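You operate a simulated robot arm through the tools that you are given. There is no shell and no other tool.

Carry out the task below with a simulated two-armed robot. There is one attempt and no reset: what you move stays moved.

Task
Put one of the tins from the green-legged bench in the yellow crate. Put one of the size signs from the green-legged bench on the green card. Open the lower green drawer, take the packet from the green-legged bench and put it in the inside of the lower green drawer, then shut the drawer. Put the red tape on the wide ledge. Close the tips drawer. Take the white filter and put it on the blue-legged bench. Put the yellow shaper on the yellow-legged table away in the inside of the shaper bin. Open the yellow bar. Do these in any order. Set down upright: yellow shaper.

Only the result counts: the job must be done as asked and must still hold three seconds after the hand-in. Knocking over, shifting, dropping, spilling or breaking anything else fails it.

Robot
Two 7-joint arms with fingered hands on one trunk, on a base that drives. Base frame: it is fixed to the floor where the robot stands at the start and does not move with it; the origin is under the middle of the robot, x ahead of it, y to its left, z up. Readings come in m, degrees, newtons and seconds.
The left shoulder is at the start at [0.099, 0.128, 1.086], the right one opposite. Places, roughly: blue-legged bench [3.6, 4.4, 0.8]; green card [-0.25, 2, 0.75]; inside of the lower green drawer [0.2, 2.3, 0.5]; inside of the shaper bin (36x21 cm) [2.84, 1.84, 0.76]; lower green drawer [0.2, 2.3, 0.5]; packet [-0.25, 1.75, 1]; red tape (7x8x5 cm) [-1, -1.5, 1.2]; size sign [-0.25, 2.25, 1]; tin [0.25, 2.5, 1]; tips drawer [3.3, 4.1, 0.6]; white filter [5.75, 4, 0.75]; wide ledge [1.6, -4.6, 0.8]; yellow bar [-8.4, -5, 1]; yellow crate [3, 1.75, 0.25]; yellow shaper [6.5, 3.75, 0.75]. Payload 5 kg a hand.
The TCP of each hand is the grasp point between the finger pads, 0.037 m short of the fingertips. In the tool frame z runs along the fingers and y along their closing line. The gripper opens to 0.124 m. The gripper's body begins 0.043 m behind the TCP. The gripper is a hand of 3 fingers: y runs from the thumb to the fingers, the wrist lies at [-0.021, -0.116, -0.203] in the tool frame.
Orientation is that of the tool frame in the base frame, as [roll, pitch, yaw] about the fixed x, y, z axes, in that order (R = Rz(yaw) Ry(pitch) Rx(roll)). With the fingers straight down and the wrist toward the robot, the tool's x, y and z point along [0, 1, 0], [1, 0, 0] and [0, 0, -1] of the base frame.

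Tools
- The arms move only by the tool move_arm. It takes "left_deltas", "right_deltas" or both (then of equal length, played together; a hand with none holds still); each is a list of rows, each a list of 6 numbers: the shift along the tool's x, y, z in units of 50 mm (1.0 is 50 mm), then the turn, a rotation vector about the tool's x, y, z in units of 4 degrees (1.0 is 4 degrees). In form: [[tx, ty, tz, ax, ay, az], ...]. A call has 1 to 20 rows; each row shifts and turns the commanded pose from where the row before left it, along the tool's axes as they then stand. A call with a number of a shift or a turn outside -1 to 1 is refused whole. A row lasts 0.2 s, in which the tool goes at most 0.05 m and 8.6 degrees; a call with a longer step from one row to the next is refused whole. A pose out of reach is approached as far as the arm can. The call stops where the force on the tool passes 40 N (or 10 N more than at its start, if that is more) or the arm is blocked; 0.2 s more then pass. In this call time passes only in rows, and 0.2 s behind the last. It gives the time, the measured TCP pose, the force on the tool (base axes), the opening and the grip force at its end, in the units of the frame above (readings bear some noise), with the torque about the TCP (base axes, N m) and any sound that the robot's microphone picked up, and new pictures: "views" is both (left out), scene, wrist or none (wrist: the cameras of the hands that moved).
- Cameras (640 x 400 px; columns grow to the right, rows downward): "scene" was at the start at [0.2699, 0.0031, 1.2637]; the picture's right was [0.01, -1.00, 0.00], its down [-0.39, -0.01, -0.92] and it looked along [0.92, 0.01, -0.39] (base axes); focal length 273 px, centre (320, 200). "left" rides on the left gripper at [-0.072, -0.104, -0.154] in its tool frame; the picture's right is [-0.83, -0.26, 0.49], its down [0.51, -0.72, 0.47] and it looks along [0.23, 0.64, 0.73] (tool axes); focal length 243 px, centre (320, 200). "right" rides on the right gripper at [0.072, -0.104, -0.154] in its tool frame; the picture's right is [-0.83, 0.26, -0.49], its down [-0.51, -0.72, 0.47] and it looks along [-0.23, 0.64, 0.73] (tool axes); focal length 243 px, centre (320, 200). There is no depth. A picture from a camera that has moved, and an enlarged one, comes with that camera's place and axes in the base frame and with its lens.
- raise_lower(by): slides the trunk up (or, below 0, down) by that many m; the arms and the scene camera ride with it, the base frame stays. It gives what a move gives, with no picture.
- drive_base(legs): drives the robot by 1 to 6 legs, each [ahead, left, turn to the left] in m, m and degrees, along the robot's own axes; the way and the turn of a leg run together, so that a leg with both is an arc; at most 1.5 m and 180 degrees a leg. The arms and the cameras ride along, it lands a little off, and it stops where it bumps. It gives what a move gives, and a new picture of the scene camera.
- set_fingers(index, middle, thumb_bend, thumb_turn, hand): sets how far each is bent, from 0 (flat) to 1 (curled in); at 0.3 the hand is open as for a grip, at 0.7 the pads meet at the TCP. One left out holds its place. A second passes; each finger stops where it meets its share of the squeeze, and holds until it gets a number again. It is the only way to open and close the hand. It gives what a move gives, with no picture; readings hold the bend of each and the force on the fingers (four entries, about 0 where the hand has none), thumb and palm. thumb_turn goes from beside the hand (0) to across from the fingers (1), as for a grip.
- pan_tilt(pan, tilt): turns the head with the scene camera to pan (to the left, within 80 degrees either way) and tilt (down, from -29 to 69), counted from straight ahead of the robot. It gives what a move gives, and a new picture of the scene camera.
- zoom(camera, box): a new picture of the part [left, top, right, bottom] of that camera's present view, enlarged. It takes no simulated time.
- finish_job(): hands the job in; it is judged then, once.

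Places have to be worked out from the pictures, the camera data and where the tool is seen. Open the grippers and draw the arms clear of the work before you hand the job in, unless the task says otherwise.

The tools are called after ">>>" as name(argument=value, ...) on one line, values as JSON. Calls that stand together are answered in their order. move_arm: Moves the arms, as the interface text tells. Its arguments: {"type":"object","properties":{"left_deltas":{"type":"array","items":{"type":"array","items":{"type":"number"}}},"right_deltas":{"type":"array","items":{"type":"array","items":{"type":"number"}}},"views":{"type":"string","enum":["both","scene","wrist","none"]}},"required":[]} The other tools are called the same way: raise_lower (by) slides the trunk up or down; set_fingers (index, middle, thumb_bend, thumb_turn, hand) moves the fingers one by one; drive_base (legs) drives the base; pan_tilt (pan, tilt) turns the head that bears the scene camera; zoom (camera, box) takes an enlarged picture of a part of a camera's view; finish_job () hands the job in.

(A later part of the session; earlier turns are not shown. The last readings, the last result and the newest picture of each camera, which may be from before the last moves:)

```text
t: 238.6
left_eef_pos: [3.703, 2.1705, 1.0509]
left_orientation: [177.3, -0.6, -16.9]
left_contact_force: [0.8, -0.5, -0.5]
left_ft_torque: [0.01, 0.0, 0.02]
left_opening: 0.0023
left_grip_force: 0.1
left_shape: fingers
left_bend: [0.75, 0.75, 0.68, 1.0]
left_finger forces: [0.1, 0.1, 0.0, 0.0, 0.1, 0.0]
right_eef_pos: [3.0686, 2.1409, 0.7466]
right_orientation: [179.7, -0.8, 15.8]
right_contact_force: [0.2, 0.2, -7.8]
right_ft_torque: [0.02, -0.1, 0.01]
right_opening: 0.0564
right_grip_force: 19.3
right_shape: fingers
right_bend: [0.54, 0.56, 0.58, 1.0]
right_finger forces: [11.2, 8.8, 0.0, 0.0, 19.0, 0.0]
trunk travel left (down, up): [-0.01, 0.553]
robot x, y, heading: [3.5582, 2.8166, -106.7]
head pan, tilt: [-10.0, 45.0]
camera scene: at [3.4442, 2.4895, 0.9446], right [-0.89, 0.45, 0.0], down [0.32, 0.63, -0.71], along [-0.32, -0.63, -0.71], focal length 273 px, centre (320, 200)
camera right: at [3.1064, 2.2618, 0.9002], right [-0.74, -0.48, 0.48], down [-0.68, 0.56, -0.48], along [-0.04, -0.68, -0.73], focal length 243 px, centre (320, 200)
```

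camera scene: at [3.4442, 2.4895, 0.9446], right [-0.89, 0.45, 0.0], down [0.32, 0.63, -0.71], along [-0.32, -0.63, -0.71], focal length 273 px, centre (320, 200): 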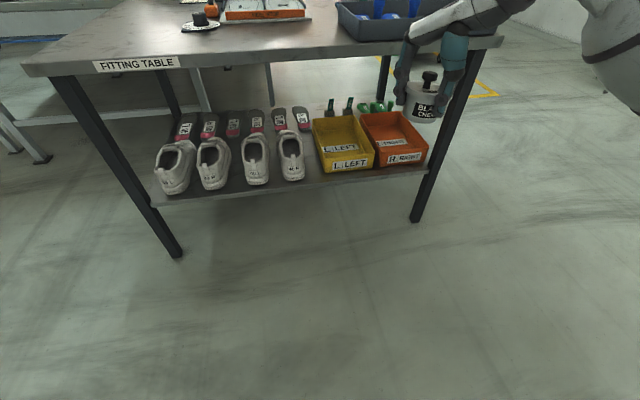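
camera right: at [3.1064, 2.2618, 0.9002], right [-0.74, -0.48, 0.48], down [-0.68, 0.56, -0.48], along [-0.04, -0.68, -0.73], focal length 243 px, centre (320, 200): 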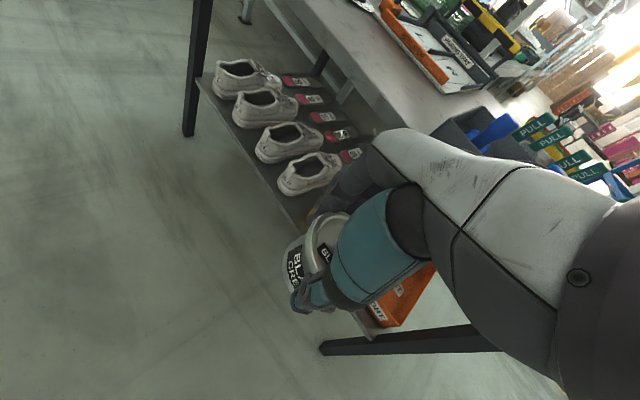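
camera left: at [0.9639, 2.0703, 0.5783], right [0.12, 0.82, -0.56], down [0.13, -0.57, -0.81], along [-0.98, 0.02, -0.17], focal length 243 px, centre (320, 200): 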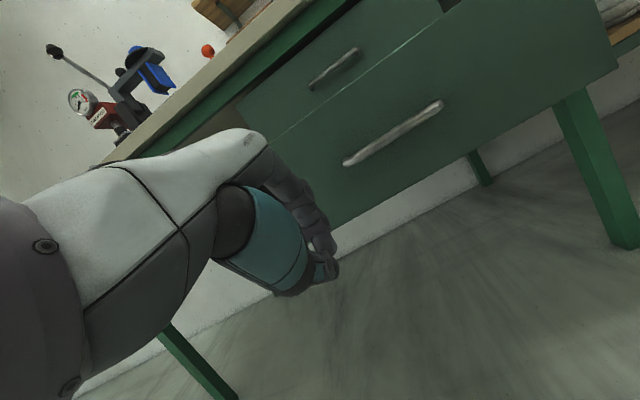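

Crate front triangulates to (2.966,1.791,z≈0.30). Right hand lateral offset already matches (0.27 m). Lower the hand to z≈0.43 outside the table first.

>>> move_arm(right_deltas=[[0, 0, 0.9, 0, 0, 0], [0, 0, 0.9, 0, 0, 0], [0, 0, 0.9, 0, 0, 0], [0, 0, 0.9, 0, 0, 0], [0, 0, 0.9, 0, 0, 0], [0, 0, 0.9, 0, 0, 0], [0, 0, 0.9, 0, 0, 0]], views="both")

```text
t: 240.2
left_eef_pos: [3.7031, 2.1706, 1.0517]
left_orientation: [177.4, -0.7, -16.7]
left_contact_force: [-0.2, -0.2, -0.1]
left_ft_torque: [-0.01, 0.02, 0.02]
left_opening: 0.0022
left_grip_force: 0.2
left_shape: fingers
left_bend: [0.75, 0.75, 0.68, 1.0]
left_finger forces: [0.1, 0.0, 0.0, 0.1, 0.1, 0.0]
right_eef_pos: [3.0716, 2.1407, 0.4306]
right_orientation: [179.7, -1.0, 15.8]
right_contact_force: [-1.0, -0.4, -7.1]
right_ft_torque: [0.04, -0.14, 0.01]
right_opening: 0.0561
right_grip_force: 19.0
right_shape: fingers
right_bend: [0.54, 0.56, 0.58, 1.0]
right_finger forces: [10.7, 8.7, 0.1, 0.0, 18.9, 0.0]
trunk travel left (down, up): [-0.01, 0.553]
robot x, y, heading: [3.5614, 2.8185, -106.8]
head pan, tilt: [-10.0, 45.0]
camera scene: at [3.444, 2.4892, 0.9445], right [-0.89, 0.45, 0.0], down [0.32, 0.63, -0.71], along [-0.32, -0.63, -0.71], focal length 273 px, centre (320, 200)
camera right: at [3.1093, 2.2613, 0.5842], right [-0.74, -0.48, 0.48], down [-0.68, 0.56, -0.48], along [-0.04, -0.68, -0.73], focal length 243 px, centre (320, 200)
```

scene: 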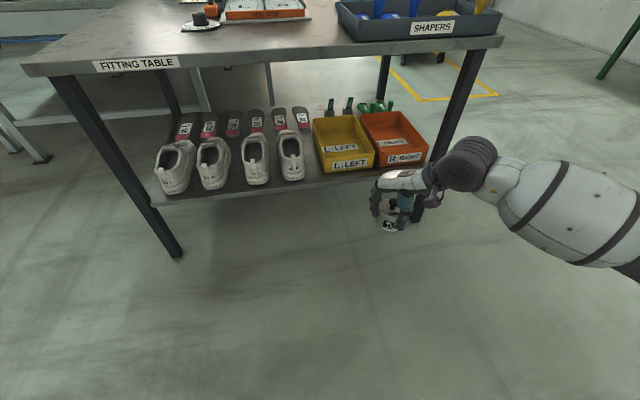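
right: 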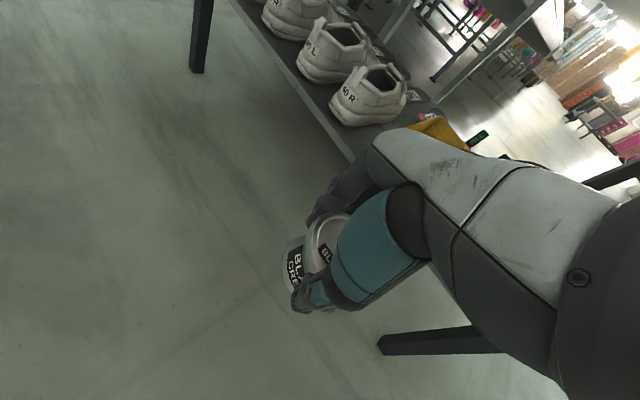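

The right forearm would meet the table's corner leg from this heading. I'll rotate the hand back 28°, turn the base 18° right, and then come in diagonally.

>>> move_arm(right_deltas=[[0, 0, 0, 0, 0, 1], [0, 0, 0, 0, 0, 1], [0, 0, 0, 0, 0, 1], [0, 0, 0, 0, 0, 1], [0, 0, 0, 0, 0, 1], [0, 0, 0, 0, 0, 1], [0, 0, 0, 0, 0, 1], [0, 0, 0, 0, 0, 0.8]], views="none")

>>> drive_base(legs=[[0, 0, -18]])

```text
t: 242.0
left_eef_pos: [3.7047, 2.1709, 1.0494]
left_orientation: [177.5, -0.6, -16.7]
left_contact_force: [0.3, -0.2, -0.2]
left_ft_torque: [0.03, 0.01, -0.02]
left_opening: 0.0023
left_grip_force: 0.1
left_shape: fingers
left_bend: [0.75, 0.75, 0.68, 1.0]
left_finger forces: [0.0, 0.0, 0.0, 0.0, 0.0, 0.1]
right_eef_pos: [3.0728, 2.1417, 0.4319]
right_orientation: [-179.8, -0.8, -15.4]
right_contact_force: [-1.0, 0.0, -8.0]
right_ft_torque: [-0.02, -0.08, 0.01]
right_opening: 0.0557
right_grip_force: 19.2
right_shape: fingers
right_bend: [0.54, 0.56, 0.58, 1.0]
right_finger forces: [10.7, 8.9, 0.0, 0.0, 18.7, 0.0]
trunk travel left (down, up): [-0.01, 0.553]
robot x, y, heading: [3.5582, 2.8156, -106.6]
head pan, tilt: [-10.0, 45.0]
```

```text
t: 243.4
left_eef_pos: [3.4931, 2.1577, 1.0506]
left_orientation: [177.4, -0.6, -35.2]
left_contact_force: [0.3, 0.9, 0.1]
left_ft_torque: [-0.01, -0.07, 0.02]
left_opening: 0.0024
left_grip_force: 0.1
left_shape: fingers
left_bend: [0.75, 0.75, 0.68, 1.0]
left_finger forces: [0.0, 0.1, 0.0, 0.1, 0.1, 0.0]
right_eef_pos: [2.8856, 2.329, 0.4312]
right_orientation: [-179.8, -0.9, -33.8]
right_contact_force: [0.2, -0.4, -7.8]
right_ft_torque: [-0.07, -0.09, 0.02]
right_opening: 0.0555
right_grip_force: 19.2
right_shape: fingers
right_bend: [0.54, 0.56, 0.58, 1.0]
right_finger forces: [10.5, 8.8, 0.0, 0.1, 18.6, 0.0]
trunk travel left (down, up): [-0.01, 0.553]
robot x, y, heading: [3.5587, 2.8124, -125.1]
head pan, tilt: [-10.0, 45.0]
camera scene: at [3.3466, 2.5423, 0.9446], right [-0.71, 0.71, 0.0], down [0.5, 0.5, -0.71], along [-0.5, -0.5, -0.71], focal length 273 px, centre (320, 200)
```

scene: 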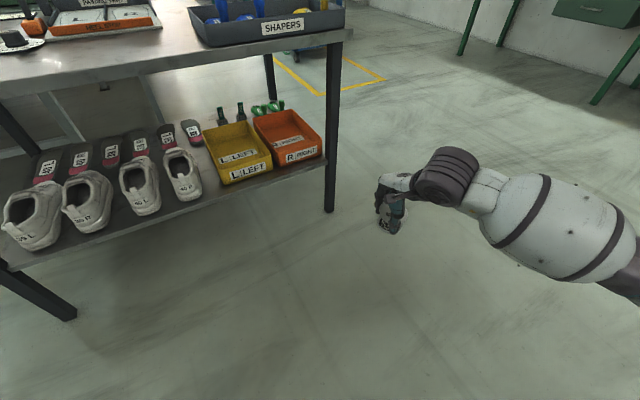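

Crate position confirmed. Drive diagonally 70% of the way and check clearance.

>>> drive_base(legs=[[0.3, 0.254, 0]])

>>> move_arm(right_deltas=[[0, 0, -0.1, 0, 0, 0]], views="wrist")

```text
t: 246.3
left_eef_pos: [3.5324, 1.766, 1.0511]
left_orientation: [177.4, -0.6, -34.9]
left_contact_force: [-0.2, 0.2, 0.4]
left_ft_torque: [0.0, -0.02, -0.01]
left_opening: 0.0023
left_grip_force: 0.1
left_shape: fingers
left_bend: [0.75, 0.75, 0.68, 1.0]
left_finger forces: [0.1, 0.0, 0.0, 0.0, 0.0, 0.0]
right_eef_pos: [2.9232, 1.9337, 0.4306]
right_orientation: [-179.8, -0.9, -33.6]
right_contact_force: [-0.1, -0.1, -7.8]
right_ft_torque: [-0.09, -0.07, 0.01]
right_opening: 0.0558
right_grip_force: 19.0
right_shape: fingers
right_bend: [0.54, 0.56, 0.58, 1.0]
right_finger forces: [10.3, 8.9, 0.1, 0.1, 18.6, 0.0]
trunk travel left (down, up): [-0.01, 0.553]
robot x, y, heading: [3.5961, 2.4224, -125.0]
head pan, tilt: [-10.0, 45.0]
camera scene: at [3.3853, 2.1497, 0.9446], right [-0.71, 0.71, 0.0], down [0.5, 0.5, -0.71], along [-0.5, -0.5, -0.71], focal length 273 px, centre (320, 200)
```

scene: 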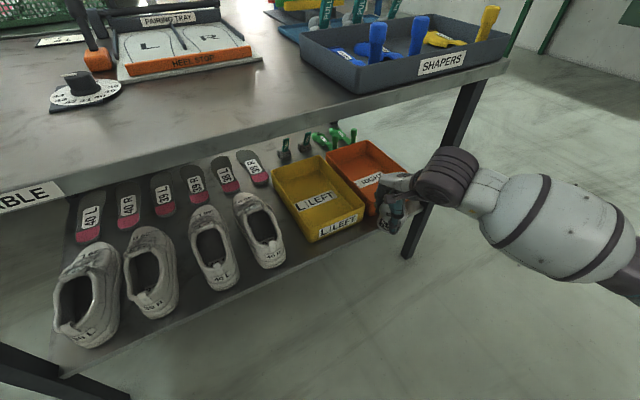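

```text
t: 246.7
left_eef_pos: [3.533, 1.7663, 1.0501]
left_orientation: [177.4, -0.6, -35.0]
left_contact_force: [-0.3, -0.1, -0.1]
left_ft_torque: [0.01, 0.01, 0.0]
left_opening: 0.0023
left_grip_force: 0.1
left_shape: fingers
left_bend: [0.75, 0.75, 0.68, 1.0]
left_finger forces: [0.1, 0.0, 0.1, 0.0, 0.0, 0.0]
right_eef_pos: [2.9257, 1.9348, 0.4351]
right_orientation: [-179.7, -0.7, -33.7]
right_contact_force: [0.5, 0.2, -6.3]
right_ft_torque: [-0.07, -0.07, -0.01]
right_opening: 0.0559
right_grip_force: 19.1
right_shape: fingers
right_bend: [0.54, 0.56, 0.58, 1.0]
right_finger forces: [10.5, 8.8, 0.1, 0.1, 18.6, 0.0]
trunk travel left (down, up): [-0.01, 0.553]
robot x, y, heading: [3.5914, 2.4262, -124.7]
head pan, tilt: [-10.0, 45.0]
camera right: at [3.0404, 1.9832, 0.5906], right [-0.84, 0.24, 0.48], down [-0.02, 0.88, -0.48], along [-0.54, -0.41, -0.74], focal length 243 px, centre (320, 200)
```

right: 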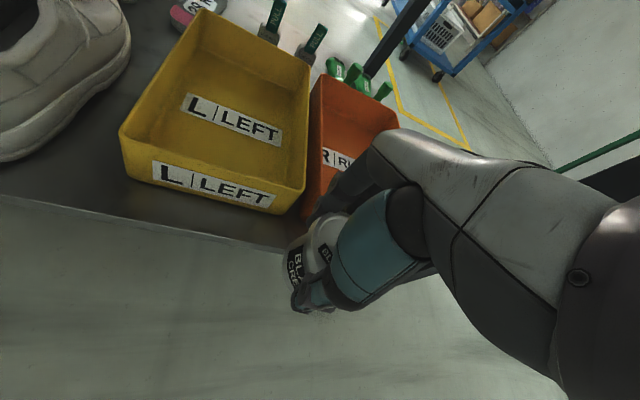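

Clear view of the yellow crate: centre-line front at (2.978,1.793). Target for the tin (2.948,1.695). Drive the remaining diagonal.

>>> drive_base(legs=[[0.184, 0.155, 0]])

>>> move_arm(right_deltas=[[0, 0, 0.1, 0, 0, 0]], views="wrist")

```text
t: 248.7
left_eef_pos: [3.5554, 1.5267, 1.0504]
left_orientation: [177.4, -0.6, -34.9]
left_contact_force: [0.5, -0.3, 1.0]
left_ft_torque: [0.0, -0.03, 0.0]
left_opening: 0.002
left_grip_force: 0.0
left_shape: fingers
left_bend: [0.75, 0.75, 0.68, 1.0]
left_finger forces: [0.0, 0.1, 0.0, 0.0, 0.0, 0.1]
right_eef_pos: [2.9487, 1.6966, 0.4359]
right_orientation: [-179.9, -0.8, -33.6]
right_contact_force: [-0.1, -0.7, -7.6]
right_ft_torque: [-0.05, -0.09, 0.02]
right_opening: 0.0557
right_grip_force: 18.6
right_shape: fingers
right_bend: [0.54, 0.56, 0.58, 1.0]
right_finger forces: [10.4, 8.7, 0.1, 0.1, 18.6, 0.1]
trunk travel left (down, up): [-0.01, 0.553]
robot x, y, heading: [3.6167, 2.1837, -124.7]
head pan, tilt: [-10.0, 45.0]
camera scene: at [3.4081, 1.911, 0.9446], right [-0.71, 0.71, 0.0], down [0.5, 0.5, -0.71], along [-0.5, -0.5, -0.71], focal length 273 px, centre (320, 200)
```

scene: 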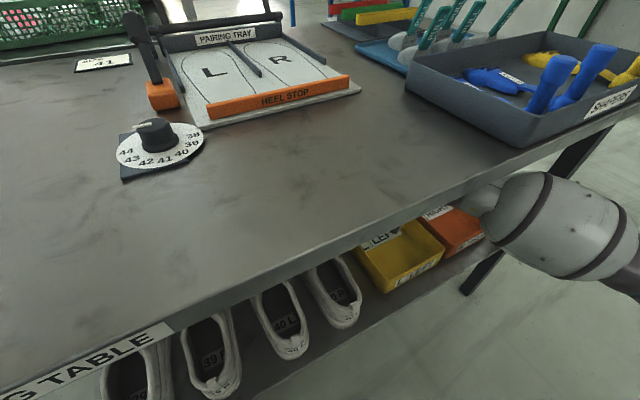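

```text
t: 249.1
left_eef_pos: [3.5563, 1.5273, 1.0507]
left_orientation: [177.4, -0.7, -34.9]
left_contact_force: [-0.5, -0.2, 0.5]
left_ft_torque: [0.01, 0.0, 0.02]
left_opening: 0.0023
left_grip_force: 0.1
left_shape: fingers
left_bend: [0.75, 0.75, 0.68, 1.0]
left_finger forces: [0.0, 0.1, 0.0, 0.0, 0.0, 0.0]
right_eef_pos: [2.9486, 1.6976, 0.4291]
right_orientation: [-179.8, -0.8, -33.6]
right_contact_force: [-0.3, -0.6, -7.8]
right_ft_torque: [-0.04, -0.08, 0.02]
right_opening: 0.0552
right_grip_force: 19.1
right_shape: fingers
right_bend: [0.54, 0.56, 0.58, 1.0]
right_finger forces: [10.3, 8.9, 0.1, 0.0, 18.6, 0.0]
trunk travel left (down, up): [-0.01, 0.553]
robot x, y, heading: [3.6198, 2.1864, -125.0]
head pan, tilt: [-10.0, 45.0]
camera right: at [3.0629, 1.7448, 0.5851], right [-0.84, 0.24, 0.48], down [-0.02, 0.88, -0.48], along [-0.54, -0.41, -0.74], focal length 243 px, centre (320, 200)
```

right: 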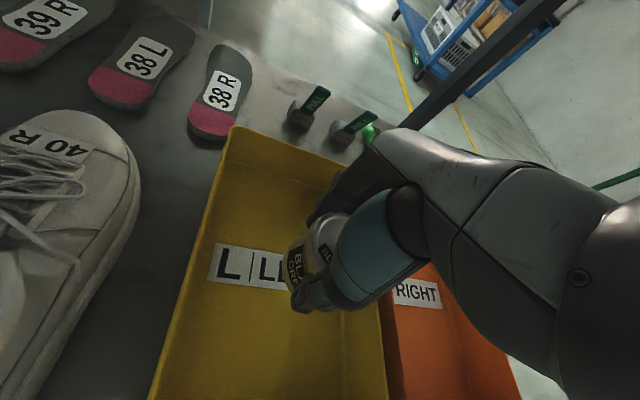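

The tin is centred over the crate interior. Lower it in.

>>> move_arm(right_deltas=[[0, 0, 0.5, 0, 0, 0], [0, 0, 0.5, 0, 0, 0], [0, 0, 0.3, 0, 0, 0]], views="wrist")

```text
t: 249.9
left_eef_pos: [3.556, 1.5277, 1.0513]
left_orientation: [177.4, -0.6, -34.8]
left_contact_force: [-0.6, 0.6, -0.7]
left_ft_torque: [-0.01, 0.0, 0.02]
left_opening: 0.0025
left_grip_force: 0.0
left_shape: fingers
left_bend: [0.75, 0.75, 0.68, 1.0]
left_finger forces: [0.0, 0.1, 0.0, 0.0, 0.0, 0.0]
right_eef_pos: [2.9482, 1.6955, 0.3661]
right_orientation: [-179.9, -0.9, -33.5]
right_contact_force: [1.2, 0.4, -2.8]
right_ft_torque: [-0.02, 0.07, 0.03]
right_opening: 0.0553
right_grip_force: 20.1
right_shape: fingers
right_bend: [0.55, 0.56, 0.58, 1.0]
right_finger forces: [10.2, 9.6, 0.0, 0.0, 19.4, 0.1]
trunk travel left (down, up): [-0.01, 0.553]
robot x, y, heading: [3.6189, 2.1854, -125.0]
head pan, tilt: [-10.0, 45.0]
camera right: at [3.0639, 1.7434, 0.5215], right [-0.84, 0.24, 0.48], down [-0.02, 0.88, -0.48], along [-0.54, -0.41, -0.74], focal length 243 px, centre (320, 200)
```

right: 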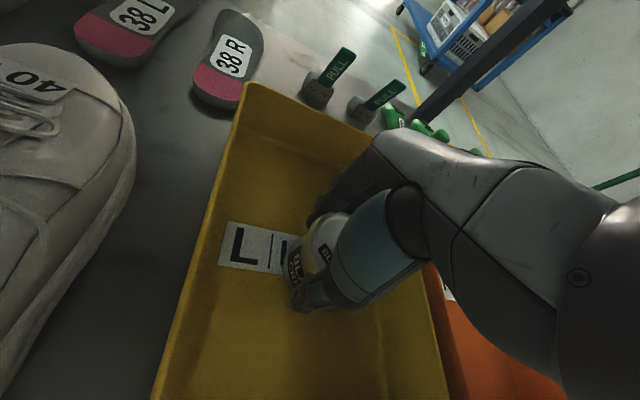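

Contact begins (force −7.8→−2.8 N). Lower 3 mm more and release.

>>> move_arm(right_deltas=[[0, 0, 0.07, 0, 0, 0]], views="none")

>>> set_fingers(hand="right", index=0.4, middle=0.4, thumb_bend=0.35)

>>> move_arm(right_deltas=[[0, 0, -0.4, 0, 0, 0], [0, 0, -0.6, 0, 0, 0], [0, 0, -0.6, 0, 0, 0]], views="wrist")

```text
t: 250.3
left_eef_pos: [3.5569, 1.5272, 1.0497]
left_orientation: [177.5, -0.5, -34.9]
left_contact_force: [0.1, 0.5, 0.3]
left_ft_torque: [-0.01, 0.02, 0.01]
left_opening: 0.0024
left_grip_force: 0.1
left_shape: fingers
left_bend: [0.75, 0.75, 0.68, 1.0]
left_finger forces: [0.0, 0.0, 0.1, 0.1, 0.0, 0.0]
right_eef_pos: [2.9501, 1.6945, 0.3649]
right_orientation: [180.0, -0.9, -33.5]
right_contact_force: [2.2, -0.8, 3.7]
right_ft_torque: [-0.13, 0.23, 0.02]
right_opening: 0.0553
right_grip_force: 21.1
right_shape: fingers
right_bend: [0.55, 0.56, 0.58, 1.0]
right_finger forces: [10.3, 11.0, 0.0, 0.0, 21.4, 0.1]
trunk travel left (down, up): [-0.01, 0.553]
robot x, y, heading: [3.6211, 2.1847, -124.8]
head pan, tilt: [-10.0, 45.0]
```

```text
t: 251.3
left_eef_pos: [3.5573, 1.5278, 1.0516]
left_orientation: [177.4, -0.6, -34.9]
left_contact_force: [-0.2, -0.2, -0.1]
left_ft_torque: [0.02, -0.03, -0.02]
left_opening: 0.0022
left_grip_force: 0.1
left_shape: fingers
left_bend: [0.75, 0.75, 0.68, 1.0]
left_finger forces: [0.0, 0.1, 0.0, 0.0, 0.1, 0.1]
right_eef_pos: [2.9489, 1.6954, 0.3629]
right_orientation: [-179.7, -0.7, -33.6]
right_contact_force: [0.4, 0.9, -0.1]
right_ft_torque: [-0.01, 0.01, -0.01]
right_opening: 0.1057
right_grip_force: 0.0
right_shape: fingers
right_bend: [0.4, 0.4, 0.35, 0.98]
right_finger forces: [0.0, 0.0, 0.0, 0.0, 0.0, 0.0]
trunk travel left (down, up): [-0.01, 0.553]
robot x, y, heading: [3.6163, 2.1863, -124.9]
head pan, tilt: [-10.0, 45.0]
```

```text
t: 252.1
left_eef_pos: [3.5565, 1.5279, 1.0504]
left_orientation: [177.5, -0.6, -34.9]
left_contact_force: [0.0, 1.0, 0.3]
left_ft_torque: [0.0, 0.02, 0.0]
left_opening: 0.0021
left_grip_force: 0.2
left_shape: fingers
left_bend: [0.75, 0.75, 0.68, 1.0]
left_finger forces: [0.1, 0.1, 0.0, 0.0, 0.1, 0.0]
right_eef_pos: [2.948, 1.6981, 0.4431]
right_orientation: [-179.8, -0.8, -33.5]
right_contact_force: [-0.3, 0.2, 0.0]
right_ft_torque: [-0.01, -0.03, -0.03]
right_opening: 0.1056
right_grip_force: 0.1
right_shape: fingers
right_bend: [0.4, 0.4, 0.35, 0.98]
right_finger forces: [0.0, 0.1, 0.0, 0.1, 0.1, 0.1]
trunk travel left (down, up): [-0.01, 0.553]
robot x, y, heading: [3.619, 2.1828, -125.1]
head pan, tilt: [-10.0, 45.0]
camera right: at [3.0629, 1.7452, 0.5983], right [-0.84, 0.24, 0.48], down [-0.02, 0.88, -0.48], along [-0.54, -0.41, -0.74], focal length 243 px, centre (320, 200)
```

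right: 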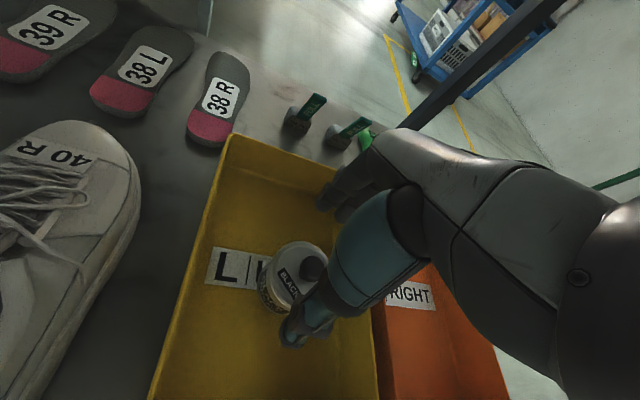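

The tin stands upright in the yellow crate. Shift the hand 3 cm sideways and 1 cm up so fingers clear the knob, then back out along the same diagonal.

>>> move_arm(right_deltas=[[-0.3, 0, -0.1, 0, 0, 0], [-0.3, 0, -0.1, 0, 0, 0]], views="wrist")

>>> drive_base(legs=[[-0.184, -0.155, 0]])

>>> move_arm(right_deltas=[[0, 0, -0.1, 0, 0, 0]], views="wrist")

```text
t: 252.7
left_eef_pos: [3.5567, 1.5274, 1.0501]
left_orientation: [177.4, -0.6, -34.9]
left_contact_force: [-0.4, 0.0, 1.2]
left_ft_torque: [0.05, 0.0, 0.0]
left_opening: 0.0025
left_grip_force: 0.2
left_shape: fingers
left_bend: [0.75, 0.75, 0.68, 1.0]
left_finger forces: [0.1, 0.0, 0.1, 0.1, 0.0, 0.0]
right_eef_pos: [2.9229, 1.7136, 0.452]
right_orientation: [-179.8, -0.7, -33.6]
right_contact_force: [-0.4, -0.1, 0.0]
right_ft_torque: [0.0, -0.04, -0.01]
right_opening: 0.1059
right_grip_force: 0.0
right_shape: fingers
right_bend: [0.4, 0.4, 0.35, 0.98]
right_finger forces: [0.0, 0.0, 0.1, 0.0, 0.0, 0.0]
trunk travel left (down, up): [-0.01, 0.553]
robot x, y, heading: [3.6178, 2.1847, -124.7]
head pan, tilt: [-10.0, 45.0]
camera right: at [3.0374, 1.761, 0.6076], right [-0.84, 0.24, 0.48], down [-0.02, 0.88, -0.48], along [-0.54, -0.41, -0.74], focal length 243 px, centre (320, 200)
```

right: 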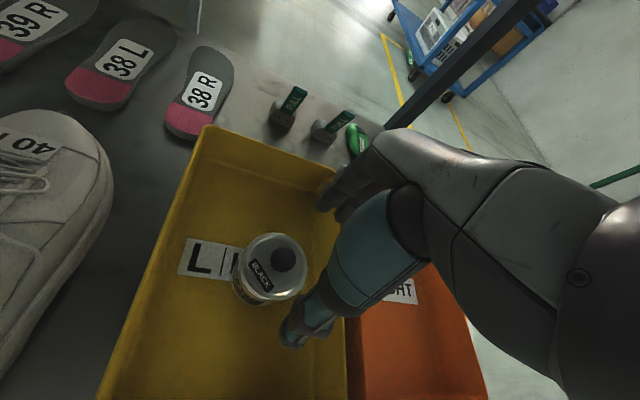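

```text
t: 254.7
left_eef_pos: [3.5355, 1.7657, 1.0506]
left_orientation: [177.5, -0.6, -34.8]
left_contact_force: [0.4, 0.3, 0.2]
left_ft_torque: [-0.05, -0.02, -0.04]
left_opening: 0.0021
left_grip_force: 0.0
left_shape: fingers
left_bend: [0.75, 0.75, 0.68, 1.0]
left_finger forces: [0.0, 0.0, 0.0, 0.1, 0.0, 0.0]
right_eef_pos: [2.9002, 1.9481, 0.4516]
right_orientation: [-179.9, -0.8, -33.4]
right_contact_force: [0.7, 0.1, -0.4]
right_ft_torque: [-0.03, 0.04, -0.02]
right_opening: 0.1057
right_grip_force: 0.1
right_shape: fingers
right_bend: [0.4, 0.4, 0.35, 0.98]
right_finger forces: [0.0, 0.1, 0.1, 0.0, 0.1, 0.0]
trunk travel left (down, up): [-0.01, 0.553]
robot x, y, heading: [3.5967, 2.4201, -124.9]
head pan, tilt: [-10.0, 45.0]
camera scene: at [3.3865, 2.1491, 0.945], right [-0.71, 0.7, 0.0], down [0.5, 0.5, -0.71], along [-0.5, -0.5, -0.71], focal length 273 px, centre (320, 200)
```

scene: 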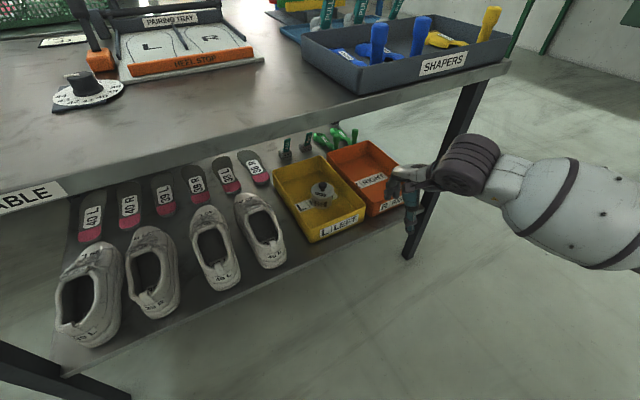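

```text
t: 255.1
left_eef_pos: [3.5356, 1.765, 1.0503]
left_orientation: [177.4, -0.7, -34.6]
left_contact_force: [0.0, -0.2, 0.6]
left_ft_torque: [-0.02, 0.0, 0.03]
left_opening: 0.0023
left_grip_force: 0.1
left_shape: fingers
left_bend: [0.75, 0.75, 0.68, 1.0]
left_finger forces: [0.1, 0.0, 0.1, 0.1, 0.0, 0.1]
right_eef_pos: [2.9006, 1.95, 0.4583]
right_orientation: [-179.9, -0.8, -33.5]
right_contact_force: [-0.5, 0.1, -0.4]
right_ft_torque: [0.01, 0.01, 0.01]
right_opening: 0.1056
right_grip_force: 0.1
right_shape: fingers
right_bend: [0.4, 0.4, 0.35, 0.98]
right_finger forces: [0.0, 0.0, 0.2, 0.0, 0.1, 0.1]
trunk travel left (down, up): [-0.01, 0.553]
robot x, y, heading: [3.5961, 2.4228, -124.6]
head pan, tilt: [-10.0, 45.0]
camera right: at [3.0162, 1.9969, 0.6129], right [-0.84, 0.24, 0.48], down [-0.02, 0.88, -0.48], along [-0.54, -0.41, -0.74], focal length 243 px, centre (320, 200)
```

right: 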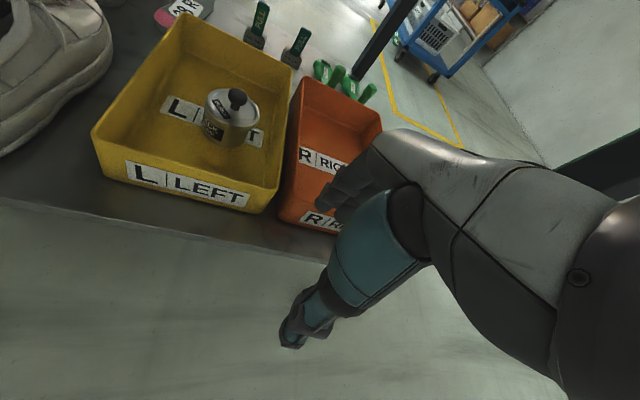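

Tin is safely in the yellow crate. Back off fully, raise the trunk and hand, and turn to face the blue-legged bench.

>>> drive_base(legs=[[-0.35, -0.2, 0]])

>>> raise_lower(by=0.3)

>>> move_arm(right_deltas=[[0, -0.3, -0.9, 0, 0, 0], [0, -0.3, -0.9, 0, 0, 0], [0, -0.3, -0.9, 0, 0, 0], [0, -0.3, -0.9, 0, 0, 0], [0, -0.3, -0.9, 0, 0, 0], [0, -0.3, -0.9, 0, 0, 0], [0, -0.3, -0.9, 0, 0, 0]], views="none")

>>> drive_base(legs=[[0, 0, -160]])

```text
t: 257.6
left_eef_pos: [3.5705, 2.167, 1.0505]
left_orientation: [177.4, -0.6, -35.0]
left_contact_force: [0.7, 0.1, 0.4]
left_ft_torque: [-0.05, -0.05, -0.02]
left_opening: 0.0025
left_grip_force: 0.2
left_shape: fingers
left_bend: [0.75, 0.75, 0.68, 1.0]
left_finger forces: [0.1, 0.0, 0.0, 0.1, 0.0, 0.1]
right_eef_pos: [2.9365, 2.3528, 0.4574]
right_orientation: [-179.8, -0.9, -33.7]
right_contact_force: [0.0, -0.4, 0.3]
right_ft_torque: [-0.04, 0.02, 0.05]
right_opening: 0.1059
right_grip_force: 0.1
right_shape: fingers
right_bend: [0.4, 0.4, 0.35, 0.98]
right_finger forces: [0.0, 0.0, 0.0, 0.0, 0.1, 0.1]
trunk travel left (down, up): [-0.01, 0.553]
robot x, y, heading: [3.6312, 2.823, -124.9]
head pan, tilt: [-10.0, 45.0]
camera scene: at [3.4233, 2.551, 0.945], right [-0.71, 0.71, 0.0], down [0.5, 0.5, -0.71], along [-0.5, -0.5, -0.71], focal length 273 px, centre (320, 200)
```

scene: 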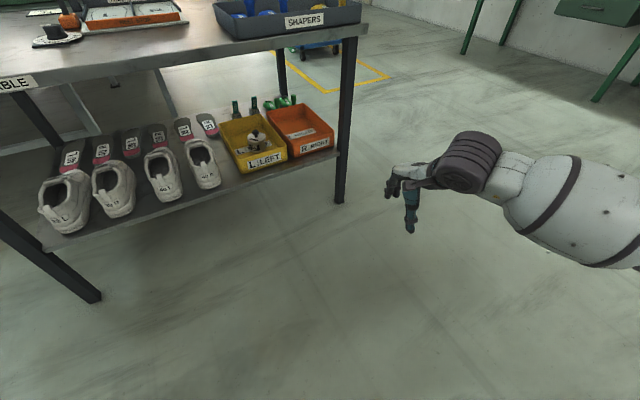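

```text
t: 260.6
left_eef_pos: [3.5702, 2.1674, 1.3515]
left_orientation: [177.4, -0.6, -35.0]
left_contact_force: [-0.1, 0.6, -0.4]
left_ft_torque: [-0.03, 0.0, 0.02]
left_opening: 0.002
left_grip_force: 0.0
left_shape: fingers
left_bend: [0.75, 0.75, 0.68, 1.0]
left_finger forces: [0.1, 0.0, 0.0, 0.0, 0.0, 0.0]
right_eef_pos: [2.9379, 2.3514, 0.7579]
right_orientation: [-179.8, -0.9, -33.6]
right_contact_force: [-0.1, -0.1, 1.4]
right_ft_torque: [-0.01, 0.01, 0.01]
right_opening: 0.1057
right_grip_force: 0.0
right_shape: fingers
right_bend: [0.4, 0.4, 0.35, 0.98]
right_finger forces: [0.0, 0.1, 0.0, 0.0, 0.0, 0.0]
trunk travel left (down, up): [-0.31, 0.253]
robot x, y, heading: [3.6331, 2.8227, -125.1]
head pan, tilt: [-10.0, 45.0]
```

```text
t: 262.2
left_eef_pos: [3.5717, 2.1666, 1.3516]
left_orientation: [177.3, -0.7, -34.9]
left_contact_force: [-0.5, -0.1, -0.5]
left_ft_torque: [0.01, 0.04, -0.02]
left_opening: 0.0022
left_grip_force: 0.0
left_shape: fingers
left_bend: [0.75, 0.75, 0.68, 1.0]
left_finger forces: [0.1, 0.0, 0.0, 0.0, 0.0, 0.1]
right_eef_pos: [2.9932, 2.4447, 1.075]
right_orientation: [-179.8, -0.8, -33.5]
right_contact_force: [0.2, -0.4, 0.0]
right_ft_torque: [0.02, -0.01, -0.01]
right_opening: 0.106
right_grip_force: 0.0
right_shape: fingers
right_bend: [0.4, 0.4, 0.35, 0.98]
right_finger forces: [0.0, 0.0, 0.0, 0.1, 0.0, 0.0]
trunk travel left (down, up): [-0.31, 0.253]
robot x, y, heading: [3.6317, 2.8227, -125.0]
head pan, tilt: [-10.0, 45.0]
```

```text
t: 269.2
left_eef_pos: [3.4797, 3.4661, 1.349]
left_orientation: [177.4, -0.7, 163.9]
left_contact_force: [0.6, 0.7, 0.7]
left_ft_torque: [0.0, 0.01, 0.02]
left_opening: 0.0024
left_grip_force: 0.2
left_shape: fingers
left_bend: [0.75, 0.75, 0.68, 1.0]
left_finger forces: [0.0, 0.0, 0.1, 0.0, 0.0, 0.0]
right_eef_pos: [4.1169, 3.3929, 1.0749]
right_orientation: [-179.8, -0.8, 165.3]
right_contact_force: [-0.5, -0.3, -1.0]
right_ft_torque: [0.01, 0.0, 0.01]
right_opening: 0.1057
right_grip_force: 0.0
right_shape: fingers
right_bend: [0.4, 0.4, 0.35, 0.98]
right_finger forces: [0.0, 0.1, 0.0, 0.0, 0.1, 0.1]
trunk travel left (down, up): [-0.31, 0.253]
robot x, y, heading: [3.6348, 2.825, 74.0]
head pan, tilt: [-10.0, 45.0]
camera scene: at [3.7157, 3.061, 1.2659], right [0.9, -0.44, 0.0], down [-0.31, -0.64, -0.71], along [0.31, 0.64, -0.71], focal length 273 px, centre (320, 200)
```

scene: 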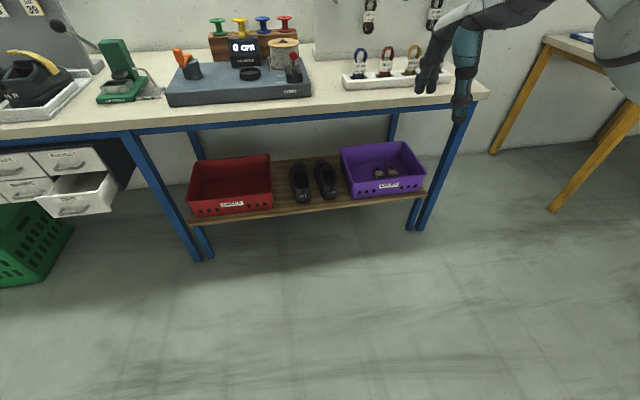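

The open white drawer is at the left. Pan left to see the drawer unit and the bench.

>>> pan_tilt(pan=30, tilt=35)

>>> zoom(camera="scene", box=[180, 60, 460, 260])

```text
t: 270.3
left_eef_pos: [3.4802, 3.4662, 1.3505]
left_orientation: [177.5, -0.6, 163.9]
left_contact_force: [-0.1, -0.4, 0.0]
left_ft_torque: [0.01, 0.0, 0.01]
left_opening: 0.0023
left_grip_force: 0.0
left_shape: fingers
left_bend: [0.75, 0.75, 0.68, 1.0]
left_finger forces: [0.1, 0.1, 0.0, 0.1, 0.0, 0.0]
right_eef_pos: [4.1174, 3.3922, 1.0736]
right_orientation: [-179.8, -0.8, 165.3]
right_contact_force: [-0.9, -0.8, 0.8]
right_ft_torque: [0.01, 0.0, -0.02]
right_opening: 0.1059
right_grip_force: 0.1
right_shape: fingers
right_bend: [0.4, 0.4, 0.35, 0.98]
right_finger forces: [0.1, 0.0, 0.1, 0.0, 0.1, 0.1]
trunk travel left (down, up): [-0.31, 0.253]
robot x, y, heading: [3.6345, 2.824, 73.8]
head pan, tilt: [30.0, 35.0]
camera scene: at [3.6588, 3.0735, 1.2807], right [0.97, 0.24, 0.0], down [0.14, -0.56, -0.82], along [-0.2, 0.8, -0.57], focal length 273 px, centre (320, 200)
```

scene: 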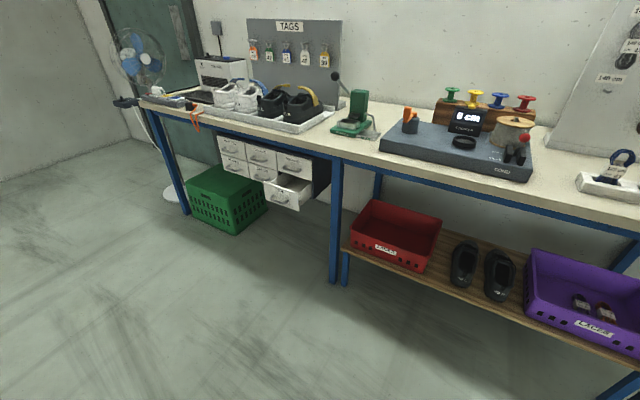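

```text
2.00 times, centred on (320, 160) of scene
camera zoom: at [3.6588, 3.0735, 1.2807], right [0.97, 0.24, 0.0], down [0.14, -0.56, -0.82], along [-0.2, 0.8, -0.57], focal length 546 px, centre (320, 280)
```

zoom: 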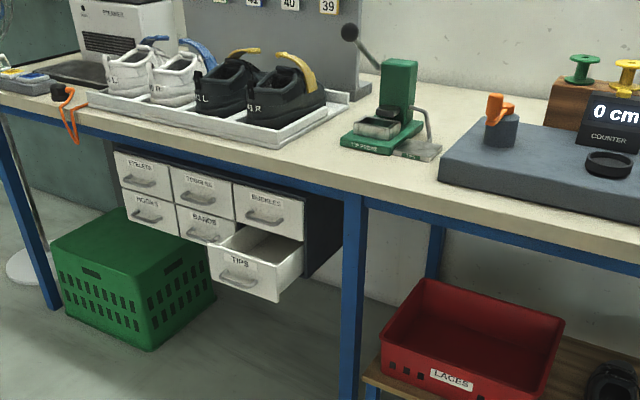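

TIPS drawer is the open one, front at about (3.25,4.01,0.59). Raise the right hand for clearance, shift the base left 0.37 m, lower the trunk, and set the left fist to push height.

>>> move_arm(right_deltas=[[0, -0.2, -0.9, 0, 0, 0], [0, -0.2, -0.9, 0, 0, 0], [0, -0.2, -0.9, 0, 0, 0], [0, 0, -0.9, 0, 0, 0], [0, 0, -0.9, 0, 0, 0], [0, 0, -0.9, 0, 0, 0]], views="none")

>>> drive_base(legs=[[0, 0.37, 0]])

>>> raise_lower(by=-0.28)

>>> move_arm(left_deltas=[[0, 0.7, 0.7, 0, 0, 0], [0, 0.7, 0.7, 0, 0, 0], [0, 0.5, 0.8, 0, 0, 0], [0, 0.5, 0.8, 0, 0, 0], [0, 0, 1, 0, 0, 0], [0, 0, 1, 0, 0, 0], [0, 0, 1, 0, 0, 0]], views="scene")

```text
t: 271.7
left_eef_pos: [3.4796, 3.4649, 1.3512]
left_orientation: [177.2, -0.6, 163.9]
left_contact_force: [0.3, 0.0, 0.4]
left_ft_torque: [-0.02, -0.03, -0.01]
left_opening: 0.0022
left_grip_force: 0.1
left_shape: fingers
left_bend: [0.75, 0.75, 0.68, 1.0]
left_finger forces: [0.0, 0.0, 0.0, 0.0, 0.1, 0.0]
right_eef_pos: [4.1129, 3.3636, 1.3449]
right_orientation: [-179.9, -0.8, 165.3]
right_contact_force: [-1.5, 0.8, 0.1]
right_ft_torque: [0.03, -0.06, 0.01]
right_opening: 0.1058
right_grip_force: 0.1
right_shape: fingers
right_bend: [0.4, 0.4, 0.35, 0.98]
right_finger forces: [0.0, 0.1, 0.0, 0.0, 0.1, 0.0]
trunk travel left (down, up): [-0.31, 0.253]
robot x, y, heading: [3.6315, 2.8192, 74.0]
head pan, tilt: [30.0, 35.0]
```

```text
t: 275.5
left_eef_pos: [3.1197, 3.5709, 1.351]
left_orientation: [177.4, -0.7, 163.9]
left_contact_force: [-0.3, 0.9, -0.1]
left_ft_torque: [0.02, 0.0, 0.02]
left_opening: 0.0023
left_grip_force: 0.0
left_shape: fingers
left_bend: [0.75, 0.75, 0.68, 1.0]
left_finger forces: [0.1, 0.0, 0.1, 0.0, 0.0, 0.0]
right_eef_pos: [3.7547, 3.4693, 1.3438]
right_orientation: [-179.9, -0.9, 165.2]
right_contact_force: [-0.3, -0.9, -0.6]
right_ft_torque: [0.03, 0.0, -0.03]
right_opening: 0.1056
right_grip_force: 0.0
right_shape: fingers
right_bend: [0.4, 0.4, 0.35, 0.98]
right_finger forces: [0.1, 0.0, 0.1, 0.0, 0.0, 0.0]
trunk travel left (down, up): [-0.31, 0.253]
robot x, y, heading: [3.2739, 2.9292, 74.0]
head pan, tilt: [30.0, 35.0]
camera scene: at [3.2978, 3.1777, 1.2807], right [0.97, 0.24, 0.0], down [0.14, -0.56, -0.82], along [-0.2, 0.8, -0.57], focal length 273 px, centre (320, 200)
```

scene: 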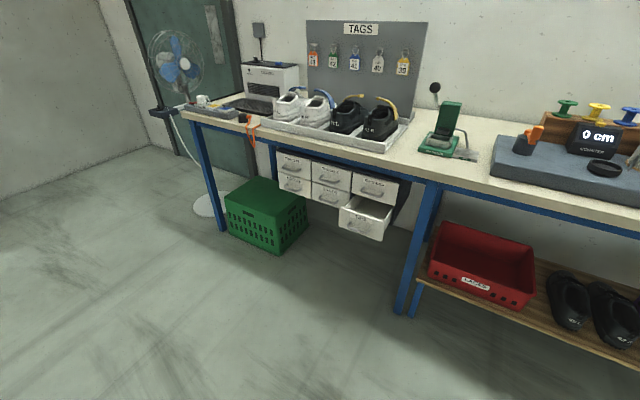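

```text
t: 278.4
left_eef_pos: [3.119, 3.5706, 1.0718]
left_orientation: [177.4, -0.6, 163.9]
left_contact_force: [-0.1, -0.2, -0.3]
left_ft_torque: [0.01, 0.0, 0.01]
left_opening: 0.0024
left_grip_force: 0.0
left_shape: fingers
left_bend: [0.75, 0.75, 0.68, 1.0]
left_finger forces: [0.0, 0.1, 0.0, 0.0, 0.0, 0.1]
right_eef_pos: [3.7533, 3.4675, 1.065]
right_orientation: [-179.9, -1.0, 165.2]
right_contact_force: [0.0, -1.0, -0.1]
right_ft_torque: [0.03, 0.02, 0.0]
right_opening: 0.1057
right_grip_force: 0.0
right_shape: fingers
right_bend: [0.4, 0.4, 0.35, 0.98]
right_finger forces: [0.1, 0.0, 0.1, 0.1, 0.0, 0.0]
trunk travel left (down, up): [-0.03, 0.533]
robot x, y, heading: [3.2721, 2.931, 73.8]
head pan, tilt: [30.0, 35.0]
```

```text
t: 279.9
left_eef_pos: [3.154, 3.7006, 0.7752]
left_orientation: [177.3, -0.6, 163.8]
left_contact_force: [0.1, 0.4, 0.4]
left_ft_torque: [0.01, -0.01, -0.02]
left_opening: 0.0024
left_grip_force: 0.0
left_shape: fingers
left_bend: [0.75, 0.75, 0.68, 1.0]
left_finger forces: [0.0, 0.0, 0.0, 0.1, 0.1, 0.0]
right_eef_pos: [3.7547, 3.4701, 1.0642]
right_orientation: [-179.8, -0.7, 165.2]
right_contact_force: [1.1, 0.6, 0.2]
right_ft_torque: [-0.04, -0.02, 0.01]
right_opening: 0.106
right_grip_force: 0.2
right_shape: fingers
right_bend: [0.4, 0.4, 0.35, 0.98]
right_finger forces: [0.0, 0.1, 0.0, 0.1, 0.0, 0.0]
trunk travel left (down, up): [-0.03, 0.533]
robot x, y, heading: [3.2751, 2.9304, 73.9]
head pan, tilt: [30.0, 35.0]
camera scene: at [3.3235, 3.2693, 0.9729], right [0.97, 0.24, 0.0], down [0.14, -0.56, -0.82], along [-0.2, 0.79, -0.57], focal length 273 px, centre (320, 200)
```

scene: 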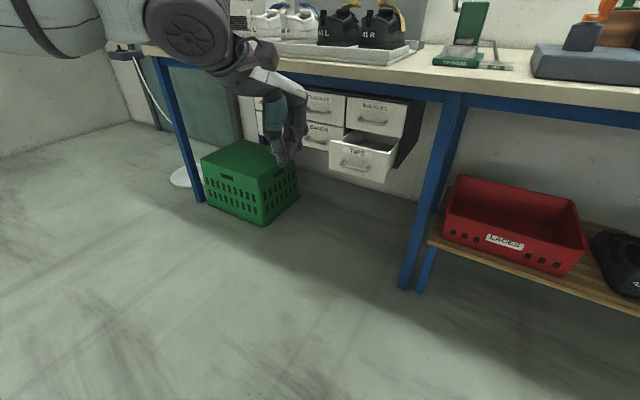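

TIPS drawer front is at (3.265,3.96,0.635). Tilt the left fist forward, lower it to TCP z≈0.64 and centre on the drawer.

>>> move_arm(left_deltas=[[-0.35, 0, 0, -1, 0, 0], [-0.25, 0, 0, -1, 0, 0], [0, 0, 0.35, -1, 0, 0], [0, -0.1, 0.4, -1, 0, 0], [0, -0.1, 0.4, -1, 0, 0], [0, -0.2, 0.4, -1, 0, 0], [0, -0.2, 0.4, -1, 0, 0], [0, -0.3, 0.3, -1, 0, 0], [0, -0.3, 0.3, -1, 0, 0]], views="both")

```text
t: 281.9
left_eef_pos: [3.1792, 3.6884, 0.6315]
left_orientation: [141.3, -0.5, 164.0]
left_contact_force: [0.6, -0.8, -0.5]
left_ft_torque: [0.01, 0.0, 0.0]
left_opening: 0.0025
left_grip_force: 0.0
left_shape: fingers
left_bend: [0.75, 0.75, 0.68, 1.0]
left_finger forces: [0.0, 0.1, 0.0, 0.0, 0.1, 0.1]
right_eef_pos: [3.7536, 3.4693, 1.064]
right_orientation: [-179.8, -0.8, 165.3]
right_contact_force: [0.1, 1.0, 0.2]
right_ft_torque: [-0.03, -0.03, -0.02]
right_opening: 0.106
right_grip_force: 0.1
right_shape: fingers
right_bend: [0.4, 0.4, 0.35, 0.98]
right_finger forces: [0.1, 0.1, 0.0, 0.0, 0.0, 0.0]
trunk travel left (down, up): [-0.03, 0.533]
robot x, y, heading: [3.2742, 2.9243, 73.9]
head pan, tilt: [30.0, 35.0]
camera scene: at [3.3235, 3.2687, 0.9731], right [0.97, 0.24, 0.0], down [0.14, -0.56, -0.82], along [-0.2, 0.8, -0.57], focal length 273 px, centre (320, 200)
camera left: at [3.1993, 3.4983, 0.6862], right [0.82, -0.13, -0.56], down [-0.57, -0.12, -0.81], along [0.04, 0.98, -0.17], focal length 243 px, centre (320, 200)
```

scene: 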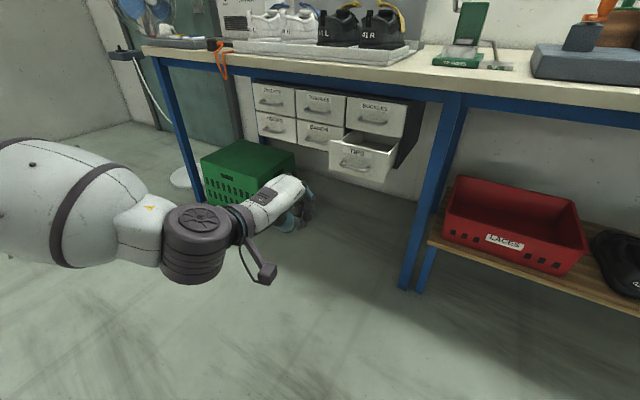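
left: 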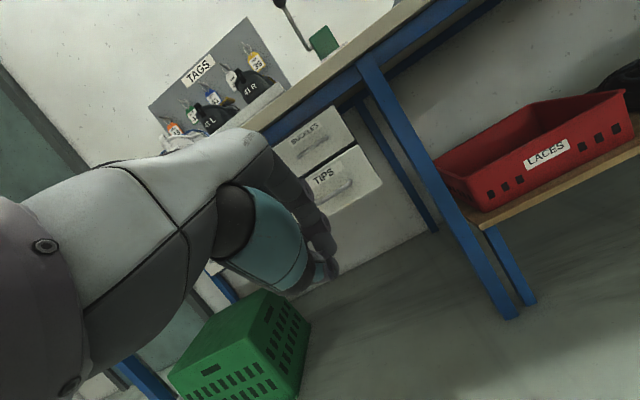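

Fist is laterally aligned with the TIPS drawer. Drive forward to contact and push.

>>> drive_base(legs=[[0.25, 0, 0]])

```text
t: 283.8
left_eef_pos: [3.2502, 3.9246, 0.6306]
left_orientation: [141.4, -0.6, 163.8]
left_contact_force: [-0.1, 0.2, -1.0]
left_ft_torque: [0.01, 0.02, 0.02]
left_opening: 0.0025
left_grip_force: 0.0
left_shape: fingers
left_bend: [0.75, 0.75, 0.68, 1.0]
left_finger forces: [0.1, 0.0, 0.0, 0.0, 0.0, 0.1]
right_eef_pos: [3.823, 3.7052, 1.0635]
right_orientation: [-179.8, -0.7, 165.2]
right_contact_force: [-0.2, 0.2, 0.6]
right_ft_torque: [-0.01, 0.02, 0.0]
right_opening: 0.1059
right_grip_force: 0.2
right_shape: fingers
right_bend: [0.4, 0.4, 0.35, 0.98]
right_finger forces: [0.0, 0.0, 0.0, 0.0, 0.0, 0.0]
trunk travel left (down, up): [-0.03, 0.533]
robot x, y, heading: [3.3423, 3.1671, 73.9]
head pan, tilt: [30.0, 35.0]
camera scene: at [3.393, 3.506, 0.9731], right [0.97, 0.24, 0.0], down [0.14, -0.56, -0.82], along [-0.2, 0.8, -0.57], focal length 273 px, centre (320, 200)
```

scene: 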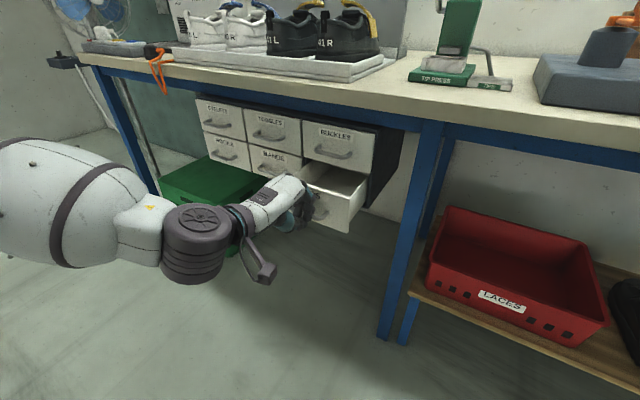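

Close to contact. Continue forward 0.1 m.

>>> drive_base(legs=[[0.1, 0, 0]])

```text
t: 284.9
left_eef_pos: [3.2773, 4.019, 0.6312]
left_orientation: [141.4, -0.6, 163.7]
left_contact_force: [-0.3, -0.4, 0.3]
left_ft_torque: [0.01, 0.01, -0.01]
left_opening: 0.0022
left_grip_force: 0.1
left_shape: fingers
left_bend: [0.75, 0.75, 0.68, 1.0]
left_finger forces: [0.1, 0.0, 0.0, 0.0, 0.1, 0.0]
right_eef_pos: [3.8521, 3.8009, 1.0639]
right_orientation: [-179.9, -0.8, 165.1]
right_contact_force: [-0.2, 0.8, -0.7]
right_ft_torque: [-0.03, -0.02, 0.01]
right_opening: 0.1058
right_grip_force: 0.0
right_shape: fingers
right_bend: [0.4, 0.4, 0.35, 0.98]
right_finger forces: [0.0, 0.0, 0.1, 0.0, 0.0, 0.1]
trunk travel left (down, up): [-0.03, 0.533]
robot x, y, heading: [3.3677, 3.2601, 73.5]
head pan, tilt: [30.0, 35.0]
camera scene: at [3.4207, 3.6005, 0.973], right [0.97, 0.24, 0.0], down [0.14, -0.56, -0.82], along [-0.2, 0.8, -0.57], focal length 273 px, centre (320, 200)
```

scene: 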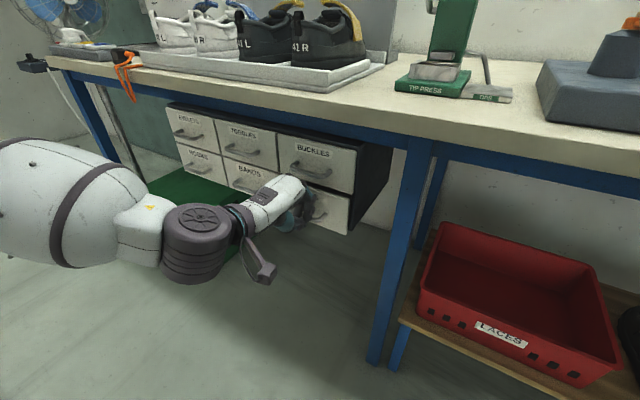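

Drawer is nearly closed. Push a bit more until the stop is felt.

>>> drive_base(legs=[[0.04, 0, 0]])

>>> zoom(camera="scene", box=[150, 80, 430, 260])

```text
t: 285.8
left_eef_pos: [3.2855, 4.0461, 0.6284]
left_orientation: [142.0, -0.4, 163.7]
left_contact_force: [-2.1, -4.8, -2.0]
left_ft_torque: [-0.02, -0.03, 0.01]
left_opening: 0.0036
left_grip_force: 4.5
left_shape: fingers
left_bend: [0.75, 0.75, 0.67, 1.0]
left_finger forces: [0.0, 3.4, 0.0, 0.1, 5.4, 0.1]
right_eef_pos: [3.8585, 3.8301, 1.0628]
right_orientation: [-179.9, -1.0, 165.2]
right_contact_force: [0.1, -1.0, 0.2]
right_ft_torque: [0.04, 0.02, -0.05]
right_opening: 0.106
right_grip_force: 0.1
right_shape: fingers
right_bend: [0.4, 0.4, 0.35, 0.98]
right_finger forces: [0.0, 0.0, 0.0, 0.0, 0.1, 0.0]
trunk travel left (down, up): [-0.03, 0.533]
robot x, y, heading: [3.3751, 3.2906, 73.8]
head pan, tilt: [30.0, 35.0]
stopped in leg 1: the force on the tool passed its limit at 63 N (the readings are from after the stop); the commanded pose is now the measured one
camera scene: at [3.4287, 3.6305, 0.9734], right [0.97, 0.24, 0.0], down [0.14, -0.56, -0.82], along [-0.2, 0.8, -0.57], focal length 273 px, centre (320, 200)
```

scene: 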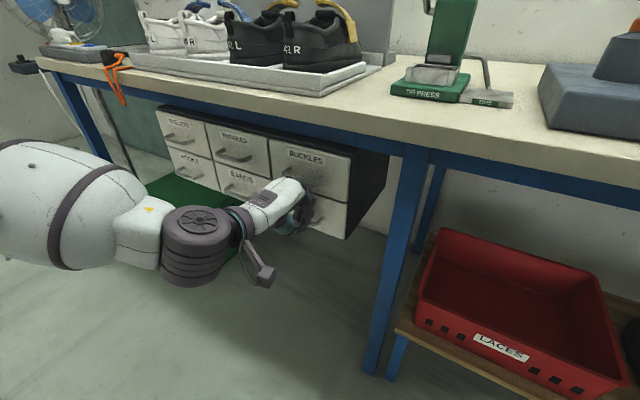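

```text
2.22 times, centred on (290, 170) of scene
camera zoom: at [3.4287, 3.6305, 0.9734], right [0.97, 0.24, 0.0], down [0.14, -0.56, -0.82], along [-0.2, 0.8, -0.57], focal length 607 px, centre (387, 267)
```

zoom: 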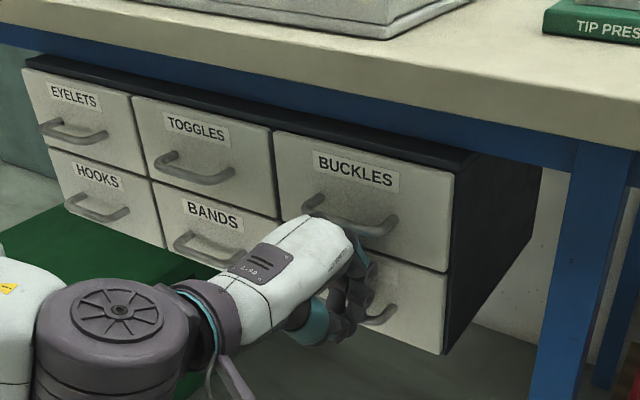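

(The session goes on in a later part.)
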